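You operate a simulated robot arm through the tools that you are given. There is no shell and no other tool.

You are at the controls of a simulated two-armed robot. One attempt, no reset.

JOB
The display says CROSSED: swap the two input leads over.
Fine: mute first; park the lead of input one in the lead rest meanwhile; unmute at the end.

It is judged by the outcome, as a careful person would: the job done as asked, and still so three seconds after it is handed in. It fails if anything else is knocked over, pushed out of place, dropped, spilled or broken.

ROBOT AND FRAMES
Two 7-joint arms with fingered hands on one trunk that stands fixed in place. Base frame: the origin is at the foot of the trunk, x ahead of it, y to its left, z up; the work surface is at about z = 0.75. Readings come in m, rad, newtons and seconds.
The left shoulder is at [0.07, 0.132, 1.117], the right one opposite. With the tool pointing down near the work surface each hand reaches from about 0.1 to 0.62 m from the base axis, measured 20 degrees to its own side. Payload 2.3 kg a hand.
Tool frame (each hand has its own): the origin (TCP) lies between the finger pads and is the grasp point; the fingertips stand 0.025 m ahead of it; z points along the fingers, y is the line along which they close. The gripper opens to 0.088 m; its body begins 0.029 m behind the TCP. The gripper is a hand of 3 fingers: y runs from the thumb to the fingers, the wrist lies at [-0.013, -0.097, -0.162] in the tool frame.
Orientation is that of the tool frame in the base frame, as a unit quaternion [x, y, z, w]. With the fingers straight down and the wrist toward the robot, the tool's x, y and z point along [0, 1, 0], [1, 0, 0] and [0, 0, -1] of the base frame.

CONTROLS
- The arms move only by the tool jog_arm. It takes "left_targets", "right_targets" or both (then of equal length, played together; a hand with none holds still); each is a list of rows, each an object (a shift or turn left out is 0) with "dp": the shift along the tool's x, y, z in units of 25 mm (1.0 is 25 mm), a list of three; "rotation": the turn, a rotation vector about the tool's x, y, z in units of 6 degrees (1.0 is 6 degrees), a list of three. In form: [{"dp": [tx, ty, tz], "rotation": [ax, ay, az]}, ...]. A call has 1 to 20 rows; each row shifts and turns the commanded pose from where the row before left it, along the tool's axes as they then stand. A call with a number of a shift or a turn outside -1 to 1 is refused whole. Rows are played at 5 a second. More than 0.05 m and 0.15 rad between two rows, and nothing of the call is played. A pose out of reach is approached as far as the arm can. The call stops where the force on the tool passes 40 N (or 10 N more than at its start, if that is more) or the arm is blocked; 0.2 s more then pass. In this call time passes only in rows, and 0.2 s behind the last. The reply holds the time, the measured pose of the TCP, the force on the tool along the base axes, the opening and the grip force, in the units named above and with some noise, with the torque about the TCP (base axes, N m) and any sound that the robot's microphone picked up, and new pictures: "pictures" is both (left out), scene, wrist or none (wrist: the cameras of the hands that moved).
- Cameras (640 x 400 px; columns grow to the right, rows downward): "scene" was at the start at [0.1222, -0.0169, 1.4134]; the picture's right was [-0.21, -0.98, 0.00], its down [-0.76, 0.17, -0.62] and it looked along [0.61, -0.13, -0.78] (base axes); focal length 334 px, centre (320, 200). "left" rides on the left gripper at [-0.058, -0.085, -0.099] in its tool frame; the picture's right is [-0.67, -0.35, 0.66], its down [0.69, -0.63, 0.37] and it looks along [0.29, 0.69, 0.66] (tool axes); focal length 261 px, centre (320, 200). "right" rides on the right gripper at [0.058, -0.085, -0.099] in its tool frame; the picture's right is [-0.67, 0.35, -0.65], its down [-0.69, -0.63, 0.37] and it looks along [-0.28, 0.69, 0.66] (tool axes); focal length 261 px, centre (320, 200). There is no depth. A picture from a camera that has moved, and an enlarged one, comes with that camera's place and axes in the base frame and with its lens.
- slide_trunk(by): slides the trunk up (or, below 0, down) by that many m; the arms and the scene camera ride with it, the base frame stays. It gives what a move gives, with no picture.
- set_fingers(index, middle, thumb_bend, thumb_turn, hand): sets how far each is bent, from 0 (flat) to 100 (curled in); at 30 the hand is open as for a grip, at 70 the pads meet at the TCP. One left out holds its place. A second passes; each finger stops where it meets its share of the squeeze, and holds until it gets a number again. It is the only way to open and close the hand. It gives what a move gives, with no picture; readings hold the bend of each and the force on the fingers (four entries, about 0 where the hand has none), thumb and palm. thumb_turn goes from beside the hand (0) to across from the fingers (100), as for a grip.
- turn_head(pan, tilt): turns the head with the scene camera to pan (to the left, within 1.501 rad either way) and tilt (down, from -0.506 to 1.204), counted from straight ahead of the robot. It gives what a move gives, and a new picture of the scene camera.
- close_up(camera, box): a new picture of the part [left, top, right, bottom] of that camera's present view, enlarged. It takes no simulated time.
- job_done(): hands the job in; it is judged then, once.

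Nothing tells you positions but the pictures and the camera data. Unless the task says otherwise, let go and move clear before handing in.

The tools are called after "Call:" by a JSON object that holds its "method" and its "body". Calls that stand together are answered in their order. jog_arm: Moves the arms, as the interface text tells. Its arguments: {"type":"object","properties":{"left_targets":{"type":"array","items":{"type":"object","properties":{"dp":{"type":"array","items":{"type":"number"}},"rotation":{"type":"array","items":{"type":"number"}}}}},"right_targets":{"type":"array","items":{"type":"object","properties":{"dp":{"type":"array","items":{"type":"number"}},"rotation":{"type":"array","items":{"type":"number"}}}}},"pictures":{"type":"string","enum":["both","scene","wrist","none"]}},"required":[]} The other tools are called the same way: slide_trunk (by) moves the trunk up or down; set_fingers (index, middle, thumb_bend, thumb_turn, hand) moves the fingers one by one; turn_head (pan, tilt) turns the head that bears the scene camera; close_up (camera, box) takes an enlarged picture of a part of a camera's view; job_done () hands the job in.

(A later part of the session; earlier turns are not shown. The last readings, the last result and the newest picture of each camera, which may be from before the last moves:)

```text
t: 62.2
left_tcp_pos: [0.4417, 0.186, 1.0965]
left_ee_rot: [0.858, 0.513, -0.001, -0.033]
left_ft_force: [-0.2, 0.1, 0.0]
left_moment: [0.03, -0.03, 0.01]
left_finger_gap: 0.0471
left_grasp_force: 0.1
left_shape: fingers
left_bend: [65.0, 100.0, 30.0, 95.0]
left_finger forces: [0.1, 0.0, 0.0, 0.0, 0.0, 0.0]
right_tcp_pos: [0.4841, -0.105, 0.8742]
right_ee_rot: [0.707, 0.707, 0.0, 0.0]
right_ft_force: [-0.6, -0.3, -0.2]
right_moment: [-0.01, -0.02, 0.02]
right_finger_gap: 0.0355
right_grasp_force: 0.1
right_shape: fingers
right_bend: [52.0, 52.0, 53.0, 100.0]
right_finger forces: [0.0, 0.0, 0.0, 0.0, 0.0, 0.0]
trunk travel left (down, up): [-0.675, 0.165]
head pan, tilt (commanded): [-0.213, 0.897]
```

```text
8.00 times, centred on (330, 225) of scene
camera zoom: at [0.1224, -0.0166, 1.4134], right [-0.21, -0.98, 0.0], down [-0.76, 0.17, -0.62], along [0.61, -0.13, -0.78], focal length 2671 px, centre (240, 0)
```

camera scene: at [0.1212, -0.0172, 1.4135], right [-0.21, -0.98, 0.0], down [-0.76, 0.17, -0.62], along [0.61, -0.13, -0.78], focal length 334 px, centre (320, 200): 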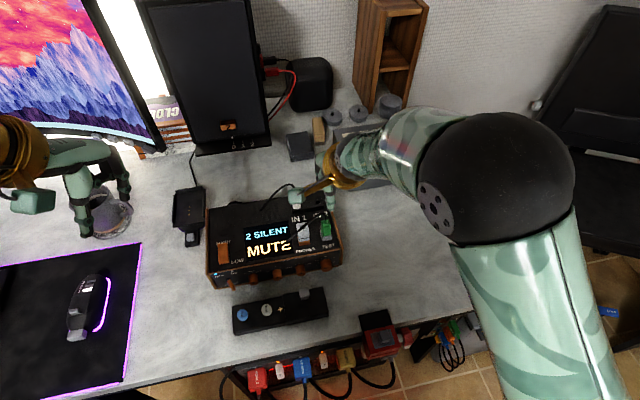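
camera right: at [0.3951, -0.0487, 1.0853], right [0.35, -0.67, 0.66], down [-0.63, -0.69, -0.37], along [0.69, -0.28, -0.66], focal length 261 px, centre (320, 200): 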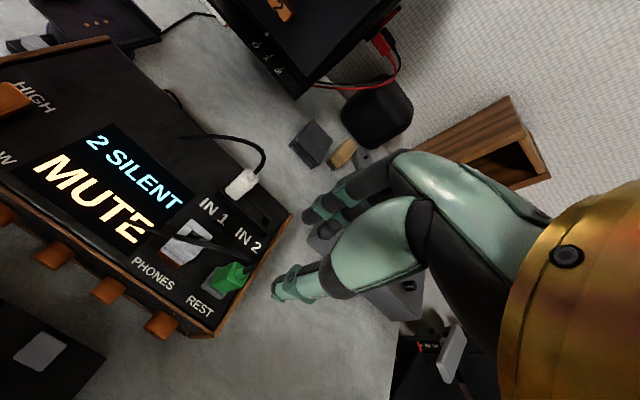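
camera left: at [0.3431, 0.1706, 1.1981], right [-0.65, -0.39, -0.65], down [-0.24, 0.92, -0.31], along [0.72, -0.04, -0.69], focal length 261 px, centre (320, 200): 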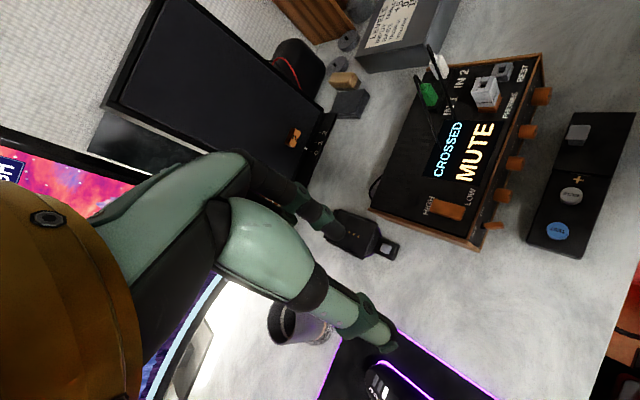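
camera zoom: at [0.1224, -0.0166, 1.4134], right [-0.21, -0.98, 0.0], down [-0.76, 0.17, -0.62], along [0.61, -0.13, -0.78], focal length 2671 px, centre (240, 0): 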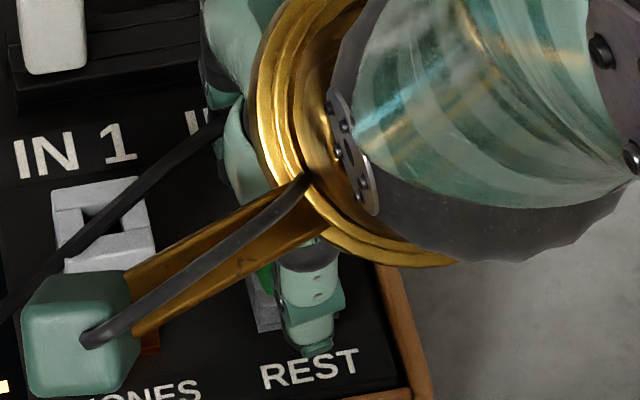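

Green is centred between fingers and thumb. I close gently in the same way as with white.

Call:
{"method": "set_fingers", "body": {"hand": "right", "index": 63, "middle": 63, "thumb_bend": 63}}

Call:
{"method": "set_fingers", "body": {"hand": "right", "index": 67, "middle": 67, "thumb_bend": 68}}

Call:
{"method": "close_up", "body": {"camera": "right", "box": [240, 170, 400, 290]}}

Call:
{"method": "close_up", "body": {"camera": "left", "box": [460, 20, 540, 80]}}

```text
t: 63.2
left_tcp_pos: [0.4419, 0.1859, 1.0961]
left_ee_rot: [0.858, 0.513, -0.001, -0.033]
left_ft_force: [-0.3, -0.3, 0.1]
left_moment: [0.01, -0.01, 0.0]
left_finger_gap: 0.0472
left_grasp_force: 0.0
left_shape: fingers
left_bend: [65.0, 100.0, 30.0, 95.0]
left_finger forces: [0.0, 0.1, 0.0, 0.0, 0.0, 0.0]
right_tcp_pos: [0.4841, -0.1038, 0.8746]
right_ee_rot: [0.707, 0.707, 0.0, 0.0]
right_ft_force: [-0.6, 0.5, -1.3]
right_moment: [-0.02, 0.04, -0.01]
right_finger_gap: 0.0146
right_grasp_force: 0.5
right_shape: fingers
right_bend: [63.0, 63.0, 62.0, 100.0]
right_finger forces: [0.0, 0.2, 0.0, 0.0, 0.6, 0.0]
trunk travel left (down, up): [-0.675, 0.165]
head pan, tilt (commanded): [-0.213, 0.897]
```

```text
t: 64.2
left_tcp_pos: [0.4421, 0.1859, 1.095]
left_ee_rot: [0.858, 0.513, -0.002, -0.033]
left_ft_force: [0.7, 0.5, -0.4]
left_moment: [-0.01, -0.02, -0.02]
left_finger_gap: 0.0473
left_grasp_force: 0.0
left_shape: fingers
left_bend: [65.0, 100.0, 30.0, 95.0]
left_finger forces: [0.0, 0.0, 0.1, 0.0, 0.1, 0.0]
right_tcp_pos: [0.484, -0.1046, 0.8746]
right_ee_rot: [0.707, 0.707, 0.0, -0.001]
right_ft_force: [-0.2, -0.1, 0.0]
right_moment: [0.01, 0.01, -0.01]
right_finger_gap: 0.0115
right_grasp_force: 3.2
right_shape: fingers
right_bend: [65.0, 64.0, 63.0, 100.0]
right_finger forces: [1.4, 2.2, 0.0, 0.0, 3.3, 0.0]
trunk travel left (down, up): [-0.675, 0.165]
head pan, tilt (commanded): [-0.213, 0.897]
```

```text
3.33 times, centred on (320, 230) of right
camera zoom: at [0.3975, -0.0476, 0.9745], right [0.35, -0.67, 0.65], down [-0.63, -0.69, -0.37], along [0.69, -0.28, -0.66], focal length 869 px, centre (320, 100)
```

zoom: 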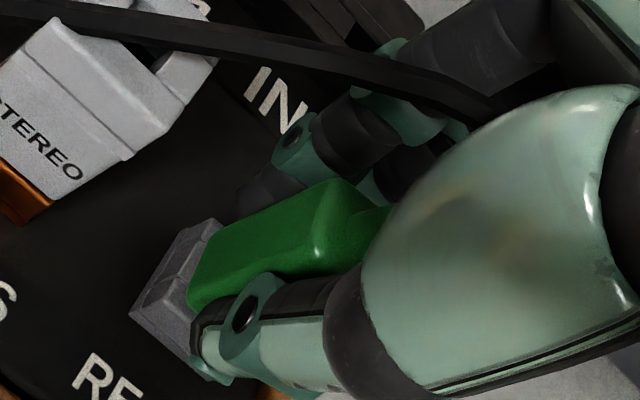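

```text
6.67 times, centred on (500, 50) of left
camera zoom: at [0.3437, 0.1697, 1.1979], right [-0.65, -0.39, -0.65], down [-0.24, 0.92, -0.31], along [0.72, -0.04, -0.69], focal length 1738 px, centre (-880, 1200)
```

zoom: 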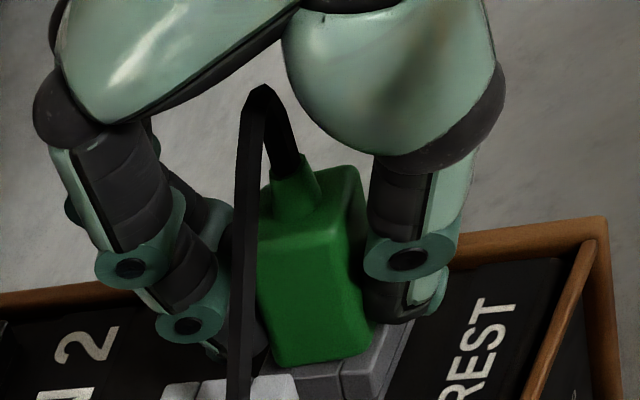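

Contact is nearly even, with the index slightly lighter. I ease off, shift 1 mm right and close again for a better balance.

Call:
{"method": "set_fingers", "body": {"hand": "right", "index": 58, "middle": 58, "thumb_bend": 58}}

Call:
{"method": "jog_arm", "body": {"right_targets": [{"dp": [-0.04, 0.0, 0.05]}], "pictures": "none"}}

Call:
{"method": "set_fingers", "body": {"hand": "right", "index": 67, "middle": 67, "thumb_bend": 68}}

Call:
{"method": "set_fingers", "body": {"hand": "right", "index": 69, "middle": 69, "thumb_bend": 71}}

```text
t: 65.2
left_tcp_pos: [0.4425, 0.1861, 1.0957]
left_ee_rot: [0.858, 0.513, -0.002, -0.034]
left_ft_force: [-0.4, 0.0, 0.2]
left_moment: [-0.01, 0.0, 0.02]
left_finger_gap: 0.0474
left_grasp_force: 0.0
left_shape: fingers
left_bend: [65.0, 100.0, 30.0, 95.0]
left_finger forces: [0.0, 0.0, 0.1, 0.0, 0.1, 0.0]
right_tcp_pos: [0.4835, -0.1049, 0.8745]
right_ee_rot: [0.708, 0.706, 0.0, -0.001]
right_ft_force: [-0.2, -0.6, 0.3]
right_moment: [-0.02, -0.02, -0.01]
right_finger_gap: 0.0259
right_grasp_force: 0.1
right_shape: fingers
right_bend: [57.0, 57.0, 57.0, 100.0]
right_finger forces: [0.1, 0.1, 0.0, 0.0, 0.0, 0.0]
trunk travel left (down, up): [-0.675, 0.165]
head pan, tilt (commanded): [-0.213, 0.897]
```

```text
t: 65.6
left_tcp_pos: [0.4408, 0.1866, 1.0947]
left_ee_rot: [0.858, 0.513, -0.002, -0.034]
left_ft_force: [0.7, 0.3, -0.1]
left_moment: [-0.01, -0.01, 0.01]
left_finger_gap: 0.0472
left_grasp_force: 0.0
left_shape: fingers
left_bend: [65.0, 100.0, 30.0, 95.0]
left_finger forces: [0.0, 0.0, 0.1, 0.0, 0.1, 0.1]
right_tcp_pos: [0.4846, -0.1074, 0.8747]
right_ee_rot: [0.707, 0.707, 0.0, 0.0]
right_ft_force: [0.1, -0.5, 1.1]
right_moment: [0.01, 0.0, 0.04]
right_finger_gap: 0.0258
right_grasp_force: 0.0
right_shape: fingers
right_bend: [57.0, 57.0, 57.0, 100.0]
right_finger forces: [0.0, 0.0, 0.0, 0.0, 0.0, 0.1]
trunk travel left (down, up): [-0.675, 0.165]
head pan, tilt (commanded): [-0.213, 0.897]
```

```text
t: 66.6
left_tcp_pos: [0.4415, 0.1849, 1.0949]
left_ee_rot: [0.858, 0.513, -0.002, -0.034]
left_ft_force: [0.1, 0.0, 1.2]
left_moment: [-0.02, -0.01, 0.02]
left_finger_gap: 0.0475
left_grasp_force: 0.2
left_shape: fingers
left_bend: [65.0, 100.0, 30.0, 95.0]
left_finger forces: [0.1, 0.0, 0.1, 0.0, 0.0, 0.1]
right_tcp_pos: [0.4827, -0.1067, 0.874]
right_ee_rot: [0.707, 0.707, 0.0, -0.001]
right_ft_force: [0.8, -0.2, -0.4]
right_moment: [0.01, -0.03, 0.0]
right_finger_gap: 0.0114
right_grasp_force: 3.3
right_shape: fingers
right_bend: [64.0, 65.0, 64.0, 100.0]
right_finger forces: [1.5, 1.8, 0.0, 0.1, 3.1, 0.0]
trunk travel left (down, up): [-0.675, 0.165]
head pan, tilt (commanded): [-0.213, 0.897]
```

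```text
t: 67.6
left_tcp_pos: [0.4426, 0.1856, 1.0941]
left_ee_rot: [0.858, 0.513, -0.002, -0.033]
left_ft_force: [-0.3, -0.6, 0.1]
left_moment: [-0.01, -0.02, 0.0]
left_finger_gap: 0.047
left_grasp_force: 0.2
left_shape: fingers
left_bend: [65.0, 100.0, 30.0, 95.0]
left_finger forces: [0.1, 0.1, 0.1, 0.0, 0.1, 0.0]
right_tcp_pos: [0.4835, -0.106, 0.8742]
right_ee_rot: [0.707, 0.707, -0.001, -0.001]
right_ft_force: [0.2, -0.9, 0.1]
right_moment: [-0.02, -0.04, -0.01]
right_finger_gap: 0.0109
right_grasp_force: 5.3
right_shape: fingers
right_bend: [65.0, 65.0, 64.0, 100.0]
right_finger forces: [2.6, 2.9, 0.0, 0.0, 5.2, 0.0]
trunk travel left (down, up): [-0.675, 0.165]
head pan, tilt (commanded): [-0.213, 0.897]
```

Even now (2.6 / 2.9 / 5.2 N). I firm it up and pull slowly upward.

Call:
{"method": "set_fingers", "body": {"hand": "right", "index": 71, "middle": 71, "thumb_bend": 74}}

Call:
{"method": "close_up", "body": {"camera": "right", "box": [240, 170, 400, 290]}}

Call:
{"method": "jog_arm", "body": {"right_targets": [{"dp": [0, 0, -0.15]}, {"dp": [0, 0, -0.15]}], "pictures": "none"}}

Call:
{"method": "close_up", "body": {"camera": "right", "box": [240, 170, 400, 290]}}

```text
t: 68.6
left_tcp_pos: [0.4419, 0.1845, 1.0945]
left_ee_rot: [0.858, 0.513, -0.002, -0.034]
left_ft_force: [0.6, 0.6, -0.1]
left_moment: [-0.01, 0.03, -0.02]
left_finger_gap: 0.0472
left_grasp_force: 0.0
left_shape: fingers
left_bend: [65.0, 100.0, 30.0, 95.0]
left_finger forces: [0.0, 0.0, 0.0, 0.0, 0.0, 0.0]
right_tcp_pos: [0.483, -0.1064, 0.8746]
right_ee_rot: [0.707, 0.707, 0.0, -0.001]
right_ft_force: [-0.4, -1.6, -0.6]
right_moment: [-0.01, -0.03, 0.0]
right_finger_gap: 0.01
right_grasp_force: 9.0
right_shape: fingers
right_bend: [64.0, 66.0, 65.0, 100.0]
right_finger forces: [4.6, 4.1, 0.0, 0.0, 8.7, 0.0]
trunk travel left (down, up): [-0.675, 0.165]
head pan, tilt (commanded): [-0.213, 0.897]
```

```text
3.33 times, centred on (320, 230) of right
camera zoom: at [0.3974, -0.0492, 0.9737], right [0.35, -0.67, 0.65], down [-0.63, -0.69, -0.37], along [0.69, -0.28, -0.66], focal length 869 px, centre (320, 100)
```

zoom: 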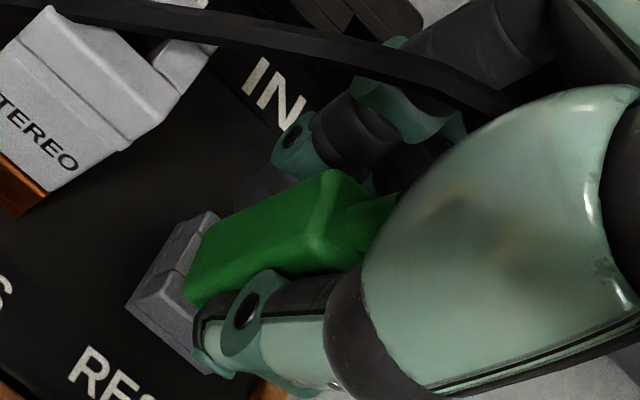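

```text
t: 69.2
left_tcp_pos: [0.4421, 0.1853, 1.0943]
left_ee_rot: [0.858, 0.512, -0.001, -0.033]
left_ft_force: [0.2, -0.3, 0.5]
left_moment: [0.01, 0.02, -0.01]
left_finger_gap: 0.0471
left_grasp_force: 0.1
left_shape: fingers
left_bend: [65.0, 100.0, 30.0, 95.0]
left_finger forces: [0.1, 0.0, 0.0, 0.0, 0.0, 0.0]
right_tcp_pos: [0.4835, -0.1044, 0.8832]
right_ee_rot: [0.707, 0.707, 0.0, 0.0]
right_ft_force: [0.7, 0.1, -1.1]
right_moment: [0.04, 0.0, 0.0]
right_finger_gap: 0.0097
right_grasp_force: 8.4
right_shape: fingers
right_bend: [64.0, 66.0, 65.0, 100.0]
right_finger forces: [4.8, 3.4, 0.1, 0.0, 8.5, 0.1]
trunk travel left (down, up): [-0.675, 0.165]
head pan, tilt (commanded): [-0.213, 0.897]
```

```text
3.33 times, centred on (320, 230) of right
camera zoom: at [0.3973, -0.0479, 0.982], right [0.35, -0.67, 0.66], down [-0.63, -0.69, -0.37], along [0.69, -0.28, -0.66], focal length 869 px, centre (320, 100)
```

zoom: 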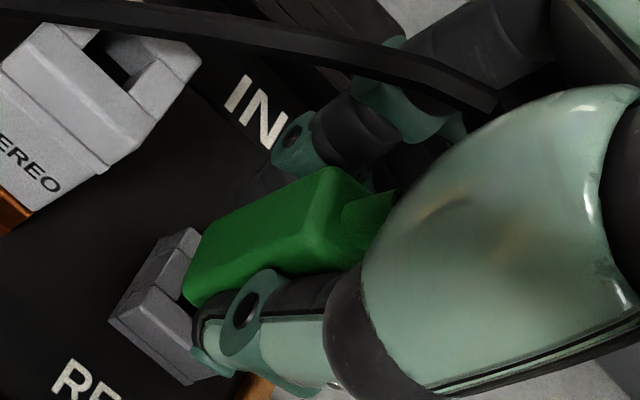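

The plug follows cleanly. I lift it clear and carry it straight back over IN 2.

Call:
{"method": "jog_arm", "body": {"right_targets": [{"dp": [0, 0, -0.4]}, {"dp": [0, 0, -0.7]}, {"dp": [0, 0, -0.8]}, {"dp": [0, 0, -0.7]}, {"dp": [-0.017, 0.805, 0]}, {"dp": [-0.017, 0.805, 0]}, {"dp": [-0.017, 0.805, 0]}, {"dp": [-0.017, 0.805, 0]}, {"dp": [0, 0, 0]}], "pictures": "none"}}

Call:
{"method": "close_up", "body": {"camera": "scene", "box": [290, 165, 350, 215]}}

Call:
{"method": "close_up", "body": {"camera": "left", "box": [400, 10, 500, 85]}}

Call:
{"method": "close_up", "body": {"camera": "right", "box": [200, 180, 360, 300]}}

```text
t: 71.2
left_tcp_pos: [0.4425, 0.1857, 1.0939]
left_ee_rot: [0.858, 0.512, -0.002, -0.034]
left_ft_force: [-0.7, 0.5, 0.2]
left_moment: [0.03, 0.01, -0.03]
left_finger_gap: 0.0474
left_grasp_force: 0.0
left_shape: fingers
left_bend: [65.0, 100.0, 30.0, 95.0]
left_finger forces: [0.0, 0.1, 0.0, 0.0, 0.0, 0.1]
right_tcp_pos: [0.5642, -0.1059, 0.9462]
right_ee_rot: [0.707, 0.707, 0.001, 0.0]
right_ft_force: [-0.6, -0.1, -0.2]
right_moment: [-0.03, 0.0, 0.03]
right_finger_gap: 0.01
right_grasp_force: 8.6
right_shape: fingers
right_bend: [64.0, 67.0, 66.0, 100.0]
right_finger forces: [5.7, 2.9, 0.0, 0.0, 7.5, 0.0]
trunk travel left (down, up): [-0.675, 0.165]
head pan, tilt (commanded): [-0.213, 0.897]
```

```text
8.00 times, centred on (320, 190) of scene
camera zoom: at [0.1219, -0.0166, 1.4135], right [-0.21, -0.98, 0.0], down [-0.76, 0.17, -0.62], along [0.61, -0.13, -0.78], focal length 2671 px, centre (320, 280)
```

zoom: 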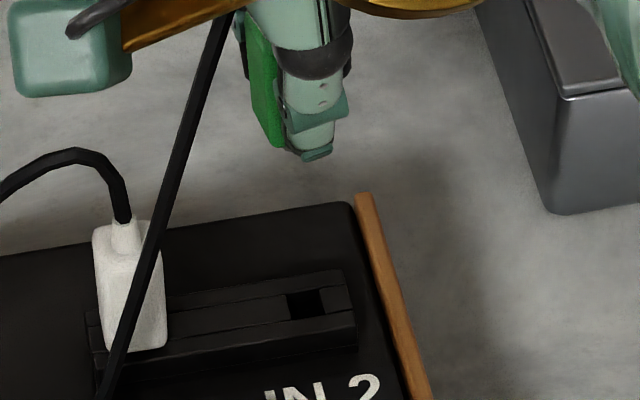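

```text
5.33 times, centred on (450, 48) of left
camera zoom: at [0.3433, 0.1698, 1.198], right [-0.65, -0.39, -0.65], down [-0.24, 0.92, -0.31], along [0.72, -0.04, -0.69], focal length 1390 px, centre (-373, 1013)
```

zoom: 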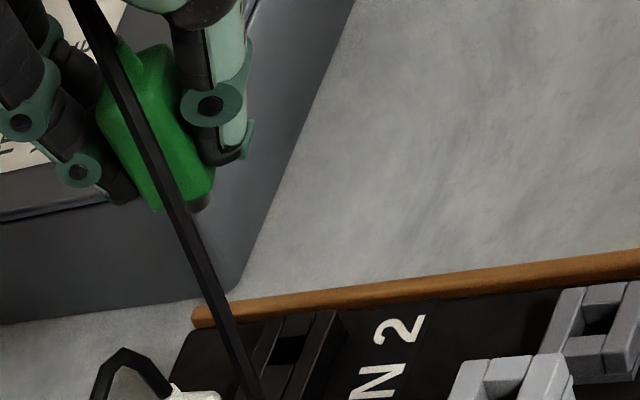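

```text
3.33 times, centred on (280, 240) of right
camera zoom: at [0.4781, -0.0481, 1.0458], right [0.35, -0.67, 0.66], down [-0.63, -0.69, -0.37], along [0.69, -0.28, -0.66], focal length 869 px, centre (453, 67)
```

zoom: 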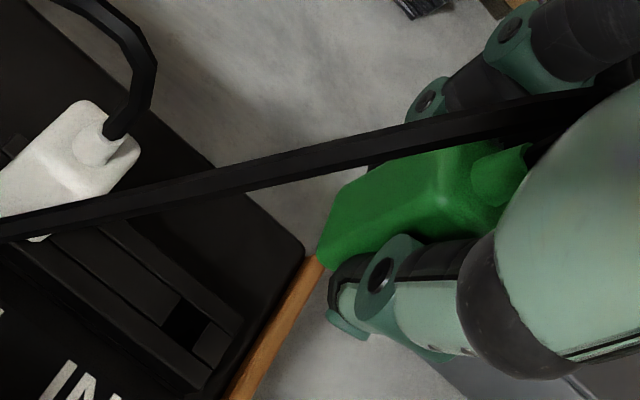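

The index and middle forces have drifted a little (5.7 / 2.9), so the plug may have tilted slightly. I'll zoom in on it before going down.

Call:
{"method": "close_up", "body": {"camera": "scene", "box": [306, 155, 338, 179]}}

Call:
{"method": "close_up", "body": {"camera": "left", "box": [400, 18, 448, 54]}}

Call:
{"method": "close_up", "body": {"camera": "right", "box": [260, 200, 360, 275]}}

```text
16.00 times, centred on (322, 167) of scene
camera zoom: at [0.1219, -0.0166, 1.4135], right [-0.21, -0.98, 0.0], down [-0.76, 0.17, -0.62], along [0.61, -0.13, -0.78], focal length 5342 px, centre (288, 728)
```

zoom: 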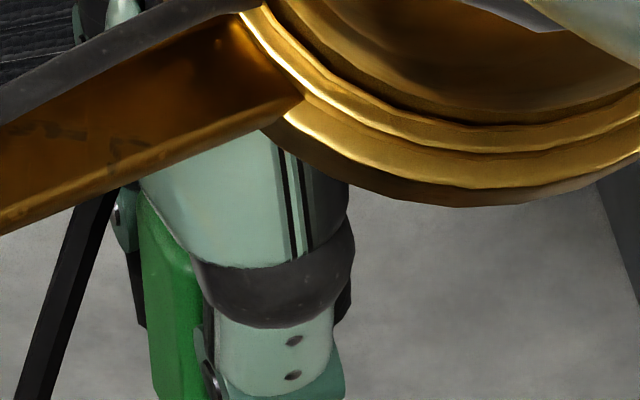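

```text
11.11 times, centred on (424, 36) of left
camera zoom: at [0.3433, 0.1698, 1.198], right [-0.65, -0.39, -0.65], down [-0.24, 0.92, -0.31], along [0.72, -0.04, -0.69], focal length 2896 px, centre (-836, 2022)
```

zoom: 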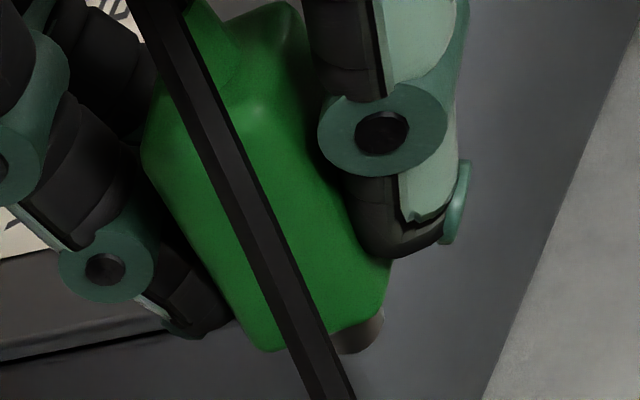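

```text
5.33 times, centred on (310, 238) of right
camera zoom: at [0.4781, -0.0481, 1.0458], right [0.35, -0.67, 0.66], down [-0.63, -0.69, -0.37], along [0.69, -0.28, -0.66], focal length 1390 px, centre (373, 0)
```

zoom: 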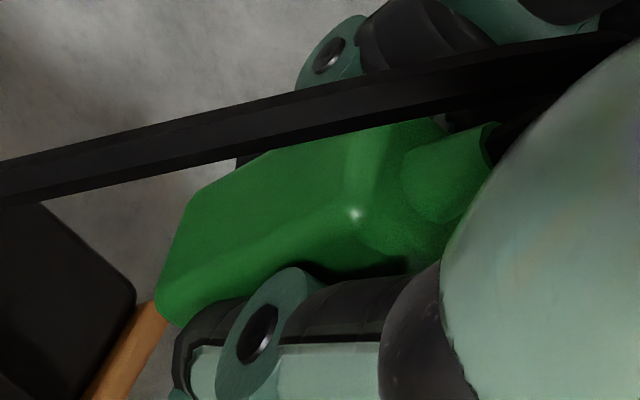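

The tilt is only about 3–4°. I lower to roughly 17 mm above IN 2 and measure the alignment there.

Call:
{"method": "jog_arm", "body": {"right_targets": [{"dp": [0, 0, 0.7]}, {"dp": [0, 0, 0.7]}, {"dp": [0, 0, 0.6]}, {"dp": [0, 0, 0]}], "pictures": "none"}}

Call:
{"method": "close_up", "body": {"camera": "scene", "box": [300, 180, 340, 212]}}

Call:
{"method": "close_up", "body": {"camera": "left", "box": [415, 45, 471, 87]}}

Call:
{"method": "close_up", "body": {"camera": "right", "box": [220, 200, 340, 290]}}

```text
t: 72.2
left_tcp_pos: [0.4421, 0.1858, 1.0951]
left_ee_rot: [0.858, 0.513, -0.002, -0.034]
left_ft_force: [0.1, 0.1, -0.8]
left_moment: [0.01, 0.0, 0.01]
left_finger_gap: 0.047
left_grasp_force: 0.1
left_shape: fingers
left_bend: [65.0, 100.0, 30.0, 95.0]
left_finger forces: [0.0, 0.0, 0.0, 0.1, 0.1, 0.0]
right_tcp_pos: [0.5634, -0.1066, 0.8945]
right_ee_rot: [0.707, 0.707, -0.001, -0.001]
right_ft_force: [0.4, -1.0, -1.0]
right_moment: [-0.03, -0.03, 0.01]
right_finger_gap: 0.0096
right_grasp_force: 8.1
right_shape: fingers
right_bend: [64.0, 68.0, 66.0, 100.0]
right_finger forces: [5.7, 2.6, 0.0, 0.1, 7.6, 0.0]
trunk travel left (down, up): [-0.675, 0.165]
head pan, tilt (commanded): [-0.213, 0.897]
```

```text
12.50 times, centred on (320, 196) of scene
camera zoom: at [0.1223, -0.0166, 1.4134], right [-0.21, -0.98, 0.0], down [-0.76, 0.17, -0.62], along [0.61, -0.13, -0.78], focal length 4173 px, centre (320, 250)
```

zoom: 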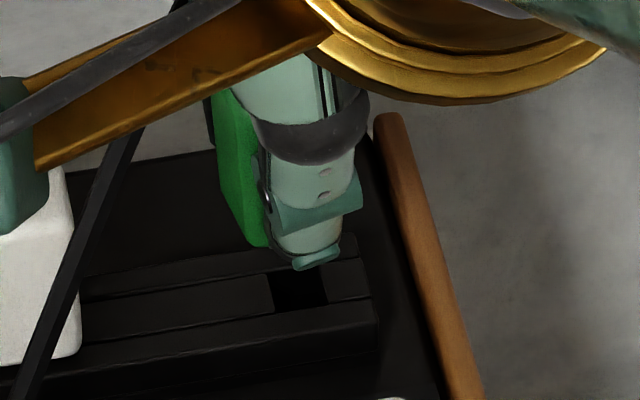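

```text
9.52 times, centred on (443, 66) of left
camera zoom: at [0.3436, 0.1697, 1.1979], right [-0.65, -0.39, -0.65], down [-0.24, 0.92, -0.31], along [0.72, -0.04, -0.69], focal length 2482 px, centre (-851, 1476)
```

zoom: 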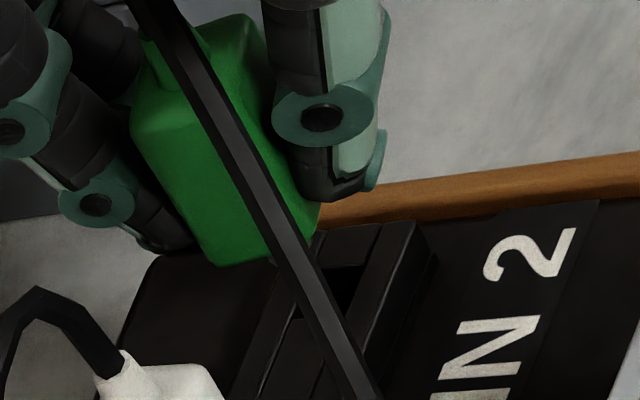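

```text
4.44 times, centred on (280, 245) of right
camera zoom: at [0.4776, -0.0481, 0.9945], right [0.35, -0.67, 0.65], down [-0.63, -0.69, -0.37], along [0.69, -0.28, -0.66], focal length 1158 px, centre (498, 0)
```

zoom: 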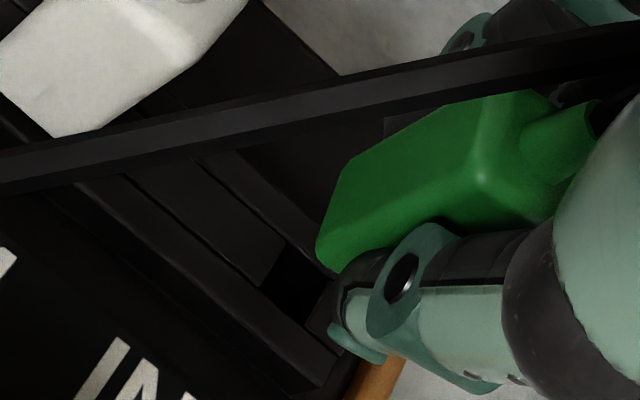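

All views become consistent with about 19 mm still to go and the plug 1 mm too far left. I correct that and go down in steps.

Call:
{"method": "jog_arm", "body": {"right_targets": [{"dp": [-0.042, -0.01, 0]}, {"dp": [0, 0, 0.3]}], "pictures": "none"}}

Call:
{"method": "close_up", "body": {"camera": "scene", "box": [300, 185, 340, 217]}}

Call:
{"method": "close_up", "body": {"camera": "left", "box": [415, 50, 471, 92]}}

Call:
{"method": "close_up", "body": {"camera": "right", "box": [240, 210, 340, 285]}}

```text
t: 72.8
left_tcp_pos: [0.4416, 0.1851, 1.0948]
left_ee_rot: [0.858, 0.512, -0.001, -0.034]
left_ft_force: [-0.4, -0.2, -0.3]
left_moment: [0.0, 0.0, 0.0]
left_finger_gap: 0.0474
left_grasp_force: 0.1
left_shape: fingers
left_bend: [65.0, 100.0, 30.0, 95.0]
left_finger forces: [0.0, 0.0, 0.1, 0.0, 0.1, 0.0]
right_tcp_pos: [0.5643, -0.1089, 0.8878]
right_ee_rot: [0.707, 0.707, -0.001, 0.001]
right_ft_force: [-0.7, 0.3, -0.1]
right_moment: [0.02, 0.03, 0.03]
right_finger_gap: 0.0096
right_grasp_force: 7.5
right_shape: fingers
right_bend: [64.0, 68.0, 66.0, 100.0]
right_finger forces: [5.7, 2.6, 0.0, 0.0, 7.5, 0.0]
trunk travel left (down, up): [-0.675, 0.165]
head pan, tilt (commanded): [-0.213, 0.897]
```

```text
12.50 times, centred on (320, 201) of scene
camera zoom: at [0.1225, -0.0167, 1.4134], right [-0.21, -0.98, 0.0], down [-0.76, 0.17, -0.62], along [0.61, -0.13, -0.78], focal length 4173 px, centre (320, 188)
```

zoom: 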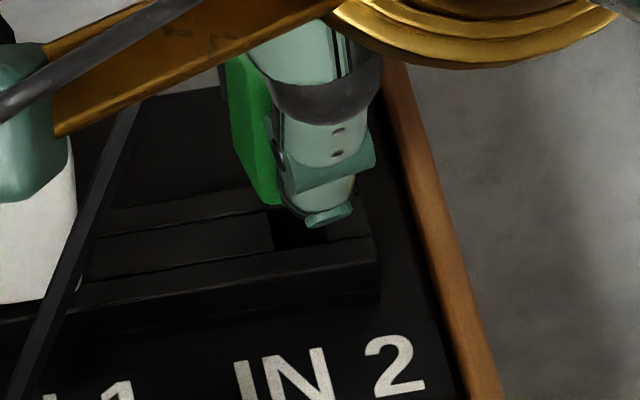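

```text
9.52 times, centred on (443, 71) of left
camera zoom: at [0.3439, 0.1697, 1.1979], right [-0.65, -0.39, -0.65], down [-0.24, 0.92, -0.31], along [0.72, -0.04, -0.69], focal length 2482 px, centre (-851, 1429)
```

zoom: 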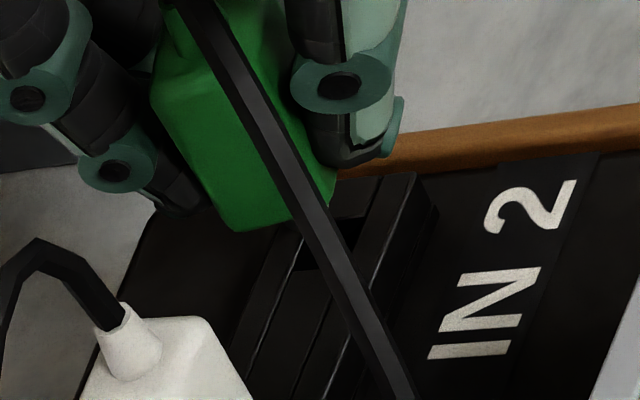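

```text
5.33 times, centred on (290, 248) of right
camera zoom: at [0.4779, -0.0504, 0.9882], right [0.35, -0.67, 0.66], down [-0.63, -0.69, -0.37], along [0.69, -0.28, -0.66], focal length 1390 px, centre (480, -53)
```

zoom: 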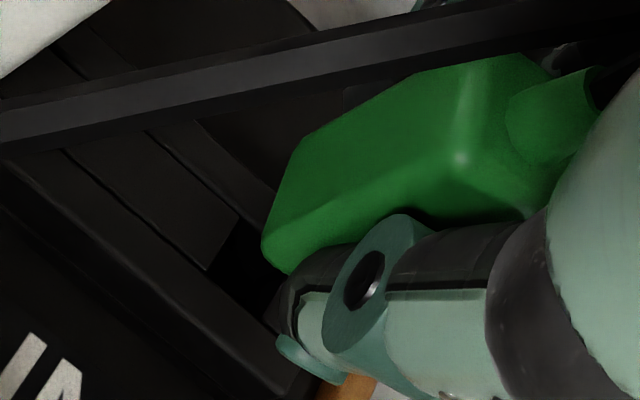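

It overshot: the plug is now about 1.2 mm too far right. I nudge it back and recheck before entering.

Call:
{"method": "jog_arm", "body": {"right_targets": [{"dp": [0.045, 0, 0]}, {"dp": [0, 0, 0]}], "pictures": "none"}}

Call:
{"method": "close_up", "body": {"camera": "scene", "box": [300, 185, 340, 217]}}

Call:
{"method": "close_up", "body": {"camera": "left", "box": [425, 55, 465, 87]}}

```text
t: 73.4
left_tcp_pos: [0.4414, 0.1869, 1.0953]
left_ee_rot: [0.858, 0.512, -0.002, -0.034]
left_ft_force: [-0.4, 0.5, 0.0]
left_moment: [0.0, 0.0, -0.01]
left_finger_gap: 0.0476
left_grasp_force: 0.0
left_shape: fingers
left_bend: [65.0, 100.0, 30.0, 95.0]
left_finger forces: [0.0, 0.0, 0.0, 0.0, 0.1, 0.0]
right_tcp_pos: [0.5638, -0.1067, 0.888]
right_ee_rot: [0.707, 0.707, 0.0, -0.001]
right_ft_force: [-1.0, -0.1, -0.8]
right_moment: [-0.02, -0.02, -0.03]
right_finger_gap: 0.0098
right_grasp_force: 7.5
right_shape: fingers
right_bend: [64.0, 68.0, 66.0, 100.0]
right_finger forces: [5.6, 2.8, 0.0, 0.0, 7.5, 0.0]
trunk travel left (down, up): [-0.675, 0.165]
head pan, tilt (commanded): [-0.213, 0.897]
```

```text
12.50 times, centred on (320, 201) of scene
camera zoom: at [0.1224, -0.0166, 1.4134], right [-0.21, -0.98, 0.0], down [-0.76, 0.17, -0.62], along [0.61, -0.13, -0.78], focal length 4173 px, centre (320, 188)
```

zoom: 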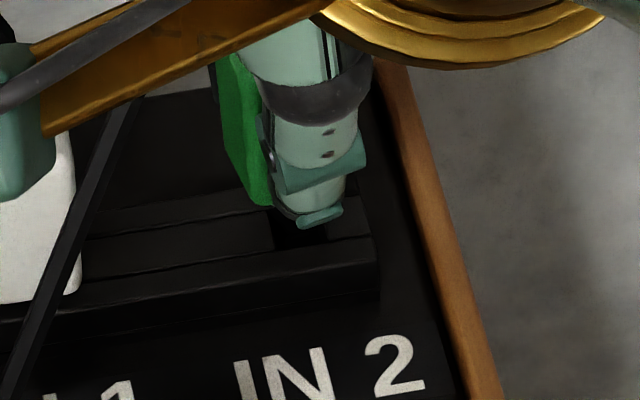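

```text
12.50 times, centred on (445, 71) of left
camera zoom: at [0.3437, 0.1697, 1.1979], right [-0.65, -0.39, -0.65], down [-0.24, 0.92, -0.31], along [0.72, -0.04, -0.69], focal length 3258 px, centre (-1242, 1812)
```

zoom: 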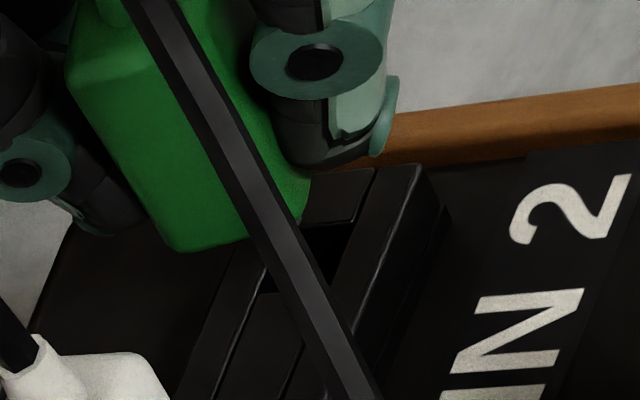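

Alignment is now within about half a millimetre in both views. I lower it into IN 2 step by step.

Call:
{"method": "jog_arm", "body": {"right_targets": [{"dp": [0, -0.01, 0.16]}], "pictures": "none"}}

Call:
{"method": "jog_arm", "body": {"right_targets": [{"dp": [0, 0, 0.12]}], "pictures": "none"}}

Call:
{"method": "close_up", "body": {"camera": "scene", "box": [300, 185, 340, 217]}}

Call:
{"method": "close_up", "body": {"camera": "left", "box": [425, 55, 465, 87]}}

```text
t: 73.8
left_tcp_pos: [0.4419, 0.1851, 1.0944]
left_ee_rot: [0.858, 0.513, -0.001, -0.033]
left_ft_force: [0.8, 0.3, -0.6]
left_moment: [0.0, 0.02, 0.04]
left_finger_gap: 0.0473
left_grasp_force: 0.1
left_shape: fingers
left_bend: [65.0, 100.0, 30.0, 95.0]
left_finger forces: [0.1, 0.0, 0.0, 0.1, 0.0, 0.0]
right_tcp_pos: [0.5641, -0.1066, 0.884]
right_ee_rot: [0.707, 0.707, -0.001, -0.001]
right_ft_force: [0.0, 0.6, 0.1]
right_moment: [-0.01, -0.01, 0.02]
right_finger_gap: 0.0099
right_grasp_force: 8.5
right_shape: fingers
right_bend: [64.0, 68.0, 66.0, 100.0]
right_finger forces: [5.8, 2.7, 0.0, 0.1, 7.5, 0.0]
trunk travel left (down, up): [-0.675, 0.165]
head pan, tilt (commanded): [-0.213, 0.897]
```

```text
t: 74.2
left_tcp_pos: [0.4412, 0.1843, 1.0951]
left_ee_rot: [0.858, 0.513, -0.002, -0.033]
left_ft_force: [0.3, -0.2, -0.4]
left_moment: [0.0, 0.0, -0.02]
left_finger_gap: 0.0474
left_grasp_force: 0.0
left_shape: fingers
left_bend: [65.0, 100.0, 30.0, 95.0]
left_finger forces: [0.0, 0.1, 0.0, 0.0, 0.0, 0.0]
right_tcp_pos: [0.563, -0.1063, 0.8821]
right_ee_rot: [0.707, 0.707, 0.0, 0.0]
right_ft_force: [0.5, -0.2, 0.1]
right_moment: [0.0, 0.01, 0.02]
right_finger_gap: 0.0099
right_grasp_force: 8.1
right_shape: fingers
right_bend: [64.0, 68.0, 66.0, 100.0]
right_finger forces: [5.8, 2.6, 0.1, 0.0, 7.5, 0.1]
trunk travel left (down, up): [-0.675, 0.165]
head pan, tilt (commanded): [-0.213, 0.897]
```

```text
12.50 times, centred on (320, 201) of scene
camera zoom: at [0.1224, -0.0166, 1.4134], right [-0.21, -0.98, 0.0], down [-0.76, 0.17, -0.62], along [0.61, -0.13, -0.78], focal length 4173 px, centre (320, 188)
```

zoom: 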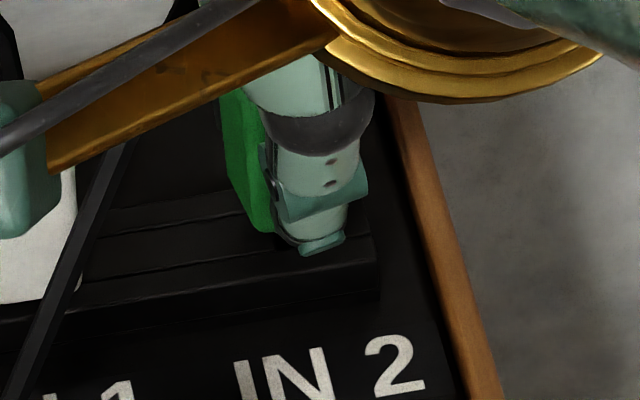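

```text
12.50 times, centred on (445, 71) of left
camera zoom: at [0.3437, 0.1697, 1.1979], right [-0.65, -0.39, -0.65], down [-0.24, 0.92, -0.31], along [0.72, -0.04, -0.69], focal length 3258 px, centre (-1242, 1812)
```

zoom: 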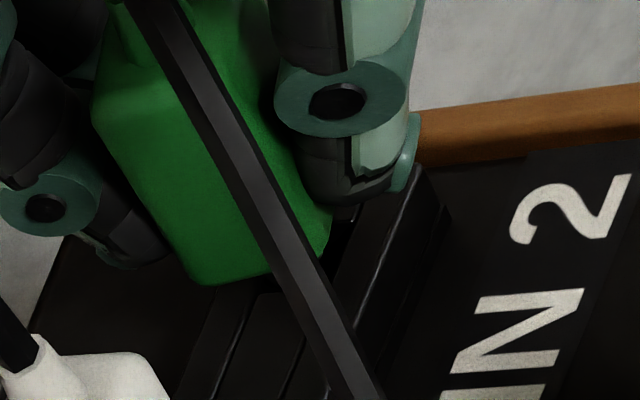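

The pin is entering with no side force. I go down the last few millimetres.

Call:
{"method": "jog_arm", "body": {"right_targets": [{"dp": [0, 0, 0.1]}], "pictures": "none"}}

Call:
{"method": "jog_arm", "body": {"right_targets": [{"dp": [0, 0, 0.08]}], "pictures": "none"}}

Call:
{"method": "close_up", "body": {"camera": "scene", "box": [230, 190, 350, 265]}}

Call:
{"method": "close_up", "body": {"camera": "left", "box": [425, 55, 465, 87]}}

```text
t: 74.6
left_tcp_pos: [0.4424, 0.1848, 1.0947]
left_ee_rot: [0.858, 0.513, -0.001, -0.032]
left_ft_force: [0.6, -1.1, 0.2]
left_moment: [0.02, 0.01, 0.01]
left_finger_gap: 0.0473
left_grasp_force: 0.0
left_shape: fingers
left_bend: [65.0, 100.0, 30.0, 95.0]
left_finger forces: [0.1, 0.0, 0.0, 0.0, 0.0, 0.0]
right_tcp_pos: [0.5631, -0.1054, 0.8797]
right_ee_rot: [0.708, 0.707, 0.001, 0.0]
right_ft_force: [0.4, -0.5, 1.0]
right_moment: [-0.01, -0.02, 0.01]
right_finger_gap: 0.0096
right_grasp_force: 8.2
right_shape: fingers
right_bend: [64.0, 68.0, 66.0, 100.0]
right_finger forces: [5.9, 3.0, 0.0, 0.1, 7.7, 0.0]
trunk travel left (down, up): [-0.675, 0.165]
head pan, tilt (commanded): [-0.213, 0.897]
```

```text
t: 75.0
left_tcp_pos: [0.441, 0.185, 1.095]
left_ee_rot: [0.858, 0.513, -0.001, -0.033]
left_ft_force: [-0.6, -1.6, 0.1]
left_moment: [0.02, 0.0, -0.01]
left_finger_gap: 0.0475
left_grasp_force: 0.1
left_shape: fingers
left_bend: [65.0, 100.0, 30.0, 95.0]
left_finger forces: [0.1, 0.1, 0.0, 0.1, 0.0, 0.0]
right_tcp_pos: [0.5631, -0.1067, 0.8799]
right_ee_rot: [0.707, 0.707, 0.001, 0.001]
right_ft_force: [0.8, -1.6, 7.5]
right_moment: [0.0, -0.05, 0.0]
right_finger_gap: 0.0097
right_grasp_force: 9.9
right_shape: fingers
right_bend: [63.0, 68.0, 67.0, 100.0]
right_finger forces: [6.7, 4.0, 0.0, 0.0, 8.0, 0.1]
trunk travel left (down, up): [-0.675, 0.165]
head pan, tilt (commanded): [-0.213, 0.897]
```

```text
5.33 times, centred on (290, 228) of scene
camera zoom: at [0.1199, -0.0168, 1.4138], right [-0.21, -0.98, 0.0], down [-0.76, 0.17, -0.62], along [0.61, -0.13, -0.78], focal length 1781 px, centre (480, 53)
```

zoom: 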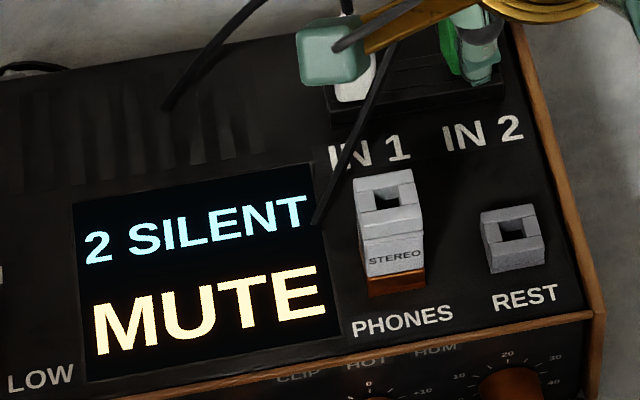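

```text
12.50 times, centred on (445, 71) of left
camera zoom: at [0.3417, 0.1695, 1.1987], right [-0.65, -0.39, -0.66], down [-0.24, 0.92, -0.31], along [0.72, -0.04, -0.69], focal length 3258 px, centre (-1242, 1812)
```

zoom: 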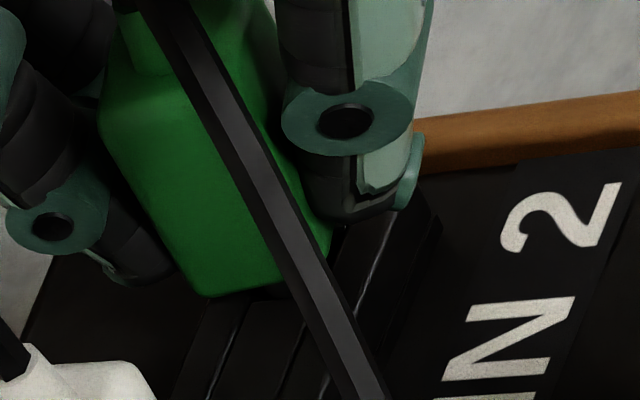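

There's 7.5 N of resistance and the display still shows "2 SILENT", so it isn't fully seated. I'll look closely before pushing further.

Call:
{"method": "close_up", "body": {"camera": "scene", "box": [306, 185, 338, 209]}}

Call:
{"method": "close_up", "body": {"camera": "right", "box": [240, 200, 340, 275]}}

Call:
{"method": "close_up", "body": {"camera": "left", "box": [430, 65, 458, 86]}}

```text
16.00 times, centred on (322, 197) of scene
camera zoom: at [0.1199, -0.0168, 1.4138], right [-0.21, -0.98, 0.0], down [-0.76, 0.17, -0.62], along [0.61, -0.13, -0.78], focal length 5342 px, centre (288, 248)
```

zoom: 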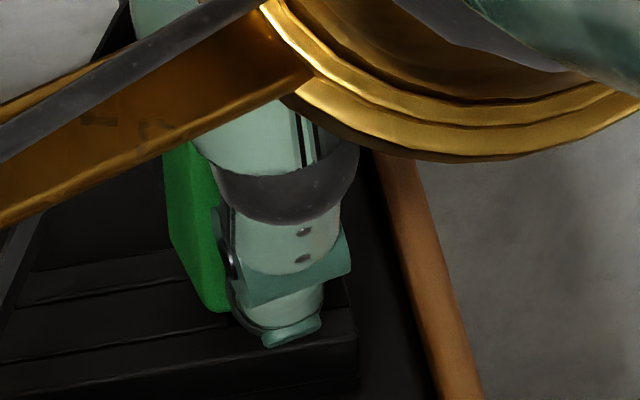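

```text
5.33 times, centred on (290, 238) of right
camera zoom: at [0.476, -0.0494, 0.9783], right [0.35, -0.67, 0.66], down [-0.63, -0.69, -0.37], along [0.7, -0.28, -0.66], focal length 1390 px, centre (480, 0)
```

zoom: 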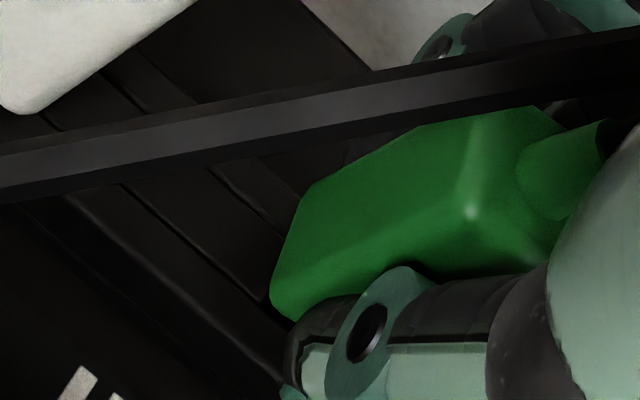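

```text
16.00 times, centred on (444, 76) of left
camera zoom: at [0.3417, 0.1695, 1.1987], right [-0.65, -0.39, -0.66], down [-0.24, 0.92, -0.31], along [0.72, -0.04, -0.69], focal length 4170 px, centre (-1664, 2192)
```

zoom: 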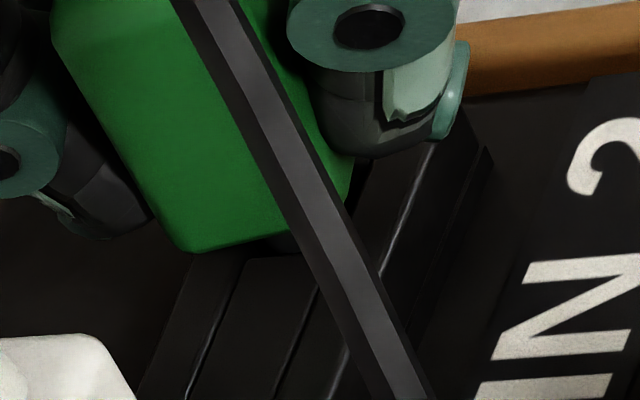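

The plug has pitched a little in the grip: its back edge touches first and it sits about 3 mm proud, with the pin already well into the hole. I'll take off the push and loosen the fingers to a loose cage so it can right itself and drop.

Call:
{"method": "jog_arm", "body": {"right_targets": [{"dp": [0, 0, -0.06]}], "pictures": "none"}}

Call:
{"method": "set_fingers", "body": {"hand": "right", "index": 62, "middle": 62, "thumb_bend": 62}}

Call:
{"method": "close_up", "body": {"camera": "left", "box": [420, 50, 468, 86]}}

Call:
{"method": "close_up", "body": {"camera": "scene", "box": [230, 180, 350, 255]}}

Call:
{"method": "close_up", "body": {"camera": "right", "box": [240, 200, 340, 275]}}

```text
t: 75.4
left_tcp_pos: [0.4406, 0.1856, 1.0955]
left_ee_rot: [0.858, 0.513, -0.001, -0.032]
left_ft_force: [0.6, -0.2, 0.4]
left_moment: [-0.02, 0.0, 0.03]
left_finger_gap: 0.0475
left_grasp_force: 0.1
left_shape: fingers
left_bend: [65.0, 100.0, 30.0, 95.0]
left_finger forces: [0.0, 0.0, 0.0, 0.1, 0.0, 0.0]
right_tcp_pos: [0.5628, -0.1062, 0.878]
right_ee_rot: [0.707, 0.707, 0.0, -0.001]
right_ft_force: [2.8, -1.6, 7.6]
right_moment: [-0.03, -0.04, -0.01]
right_finger_gap: 0.0097
right_grasp_force: 9.2
right_shape: fingers
right_bend: [63.0, 68.0, 67.0, 100.0]
right_finger forces: [6.8, 4.2, 0.0, 0.0, 7.7, 0.1]
trunk travel left (down, up): [-0.675, 0.165]
head pan, tilt (commanded): [-0.213, 0.897]
```

```text
t: 76.4
left_tcp_pos: [0.4419, 0.1855, 1.0957]
left_ee_rot: [0.857, 0.514, -0.002, -0.034]
left_ft_force: [-0.5, -0.6, 0.2]
left_moment: [-0.05, 0.02, 0.01]
left_finger_gap: 0.0474
left_grasp_force: 0.0
left_shape: fingers
left_bend: [65.0, 100.0, 30.0, 95.0]
left_finger forces: [0.0, 0.1, 0.0, 0.0, 0.1, 0.0]
right_tcp_pos: [0.563, -0.1064, 0.8786]
right_ee_rot: [0.707, 0.707, 0.0, 0.0]
right_ft_force: [-0.8, 1.2, 1.2]
right_moment: [0.06, -0.02, -0.02]
right_finger_gap: 0.0152
right_grasp_force: 0.1
right_shape: fingers
right_bend: [62.0, 62.0, 62.0, 100.0]
right_finger forces: [0.0, 0.0, 0.0, 0.0, 0.1, 0.0]
trunk travel left (down, up): [-0.675, 0.165]
head pan, tilt (commanded): [-0.213, 0.897]
```

```text
11.11 times, centred on (444, 68) of left
camera zoom: at [0.3436, 0.1698, 1.1979], right [-0.65, -0.39, -0.65], down [-0.24, 0.92, -0.31], along [0.72, -0.04, -0.69], focal length 2896 px, centre (-1058, 1667)
```

zoom: 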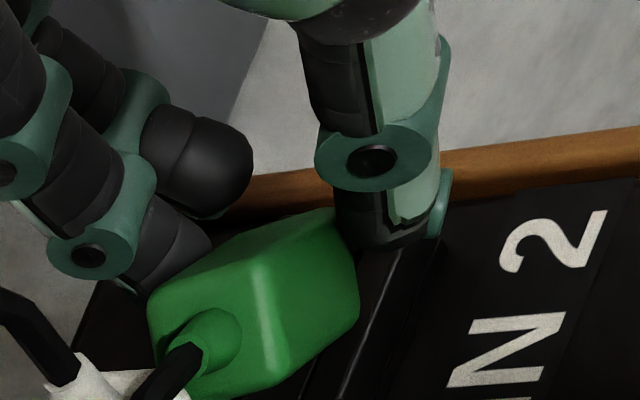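

```text
5.33 times, centred on (290, 218) of scene
camera zoom: at [0.1223, -0.0166, 1.4134], right [-0.21, -0.98, 0.0], down [-0.76, 0.17, -0.62], along [0.61, -0.13, -0.78], focal length 1781 px, centre (480, 107)
```

zoom: 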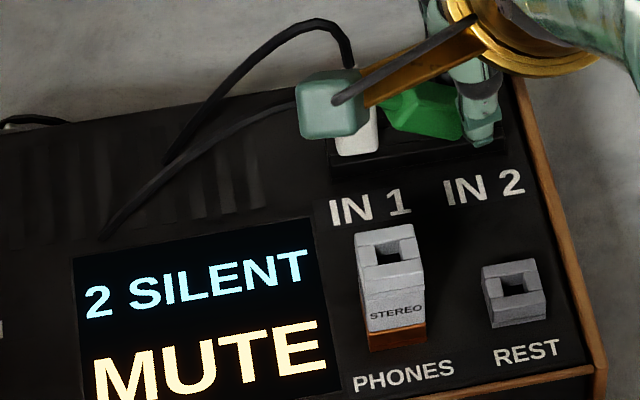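

```text
5.33 times, centred on (290, 238) of right
camera zoom: at [0.477, -0.049, 0.978], right [0.35, -0.67, 0.65], down [-0.63, -0.69, -0.37], along [0.69, -0.28, -0.66], focal length 1390 px, centre (480, 0)
```

zoom: 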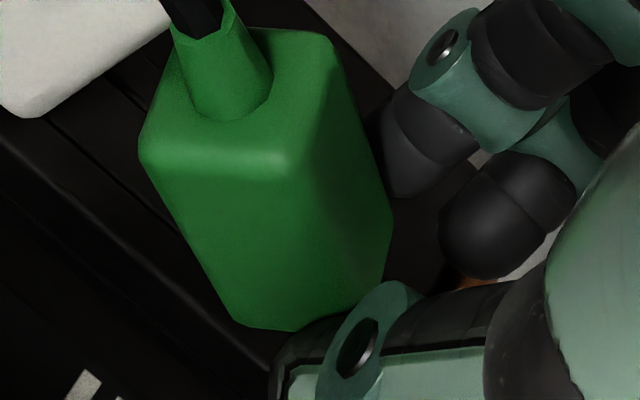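

The green plug tipped over to the left when I loosened, so it now leans toward the white one. Nothing else has moved and MUTE is still on. I'll look carefully before moving anything.

Call:
{"method": "close_up", "body": {"camera": "scene", "box": [290, 180, 338, 216]}}

Call:
{"method": "close_up", "body": {"camera": "left", "box": [405, 55, 469, 103]}}

Call:
{"method": "close_up", "body": {"camera": "right", "box": [180, 160, 380, 310]}}

```text
11.11 times, centred on (314, 198) of scene
camera zoom: at [0.1223, -0.0166, 1.4134], right [-0.21, -0.98, 0.0], down [-0.76, 0.17, -0.62], along [0.61, -0.13, -0.78], focal length 3710 px, centre (387, 222)
```

zoom: 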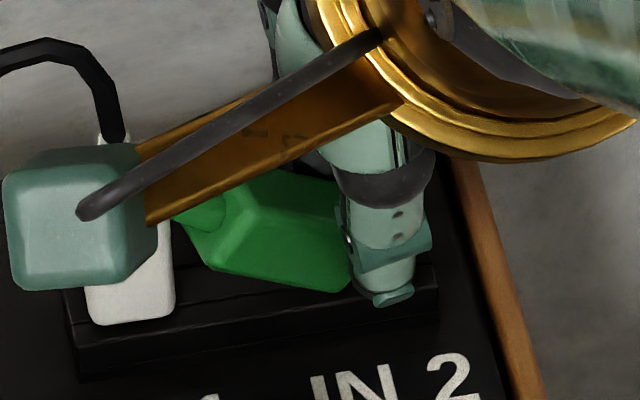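

```text
8.33 times, centred on (437, 79) of left
camera zoom: at [0.3436, 0.1698, 1.1979], right [-0.65, -0.39, -0.65], down [-0.24, 0.92, -0.31], along [0.72, -0.04, -0.69], focal length 2172 px, centre (-655, 1208)
```

zoom: 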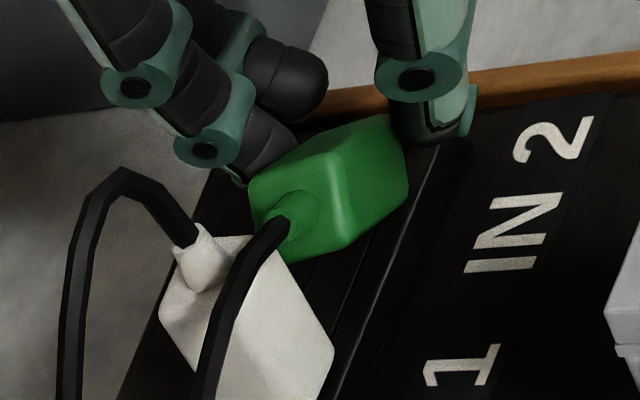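

```text
2.67 times, centred on (280, 235) of right
camera zoom: at [0.477, -0.049, 0.978], right [0.35, -0.67, 0.65], down [-0.63, -0.69, -0.37], along [0.69, -0.28, -0.66], focal length 695 px, centre (427, 107)
```

zoom: 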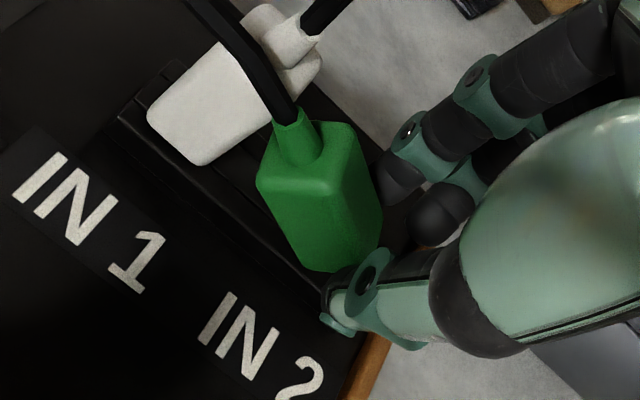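

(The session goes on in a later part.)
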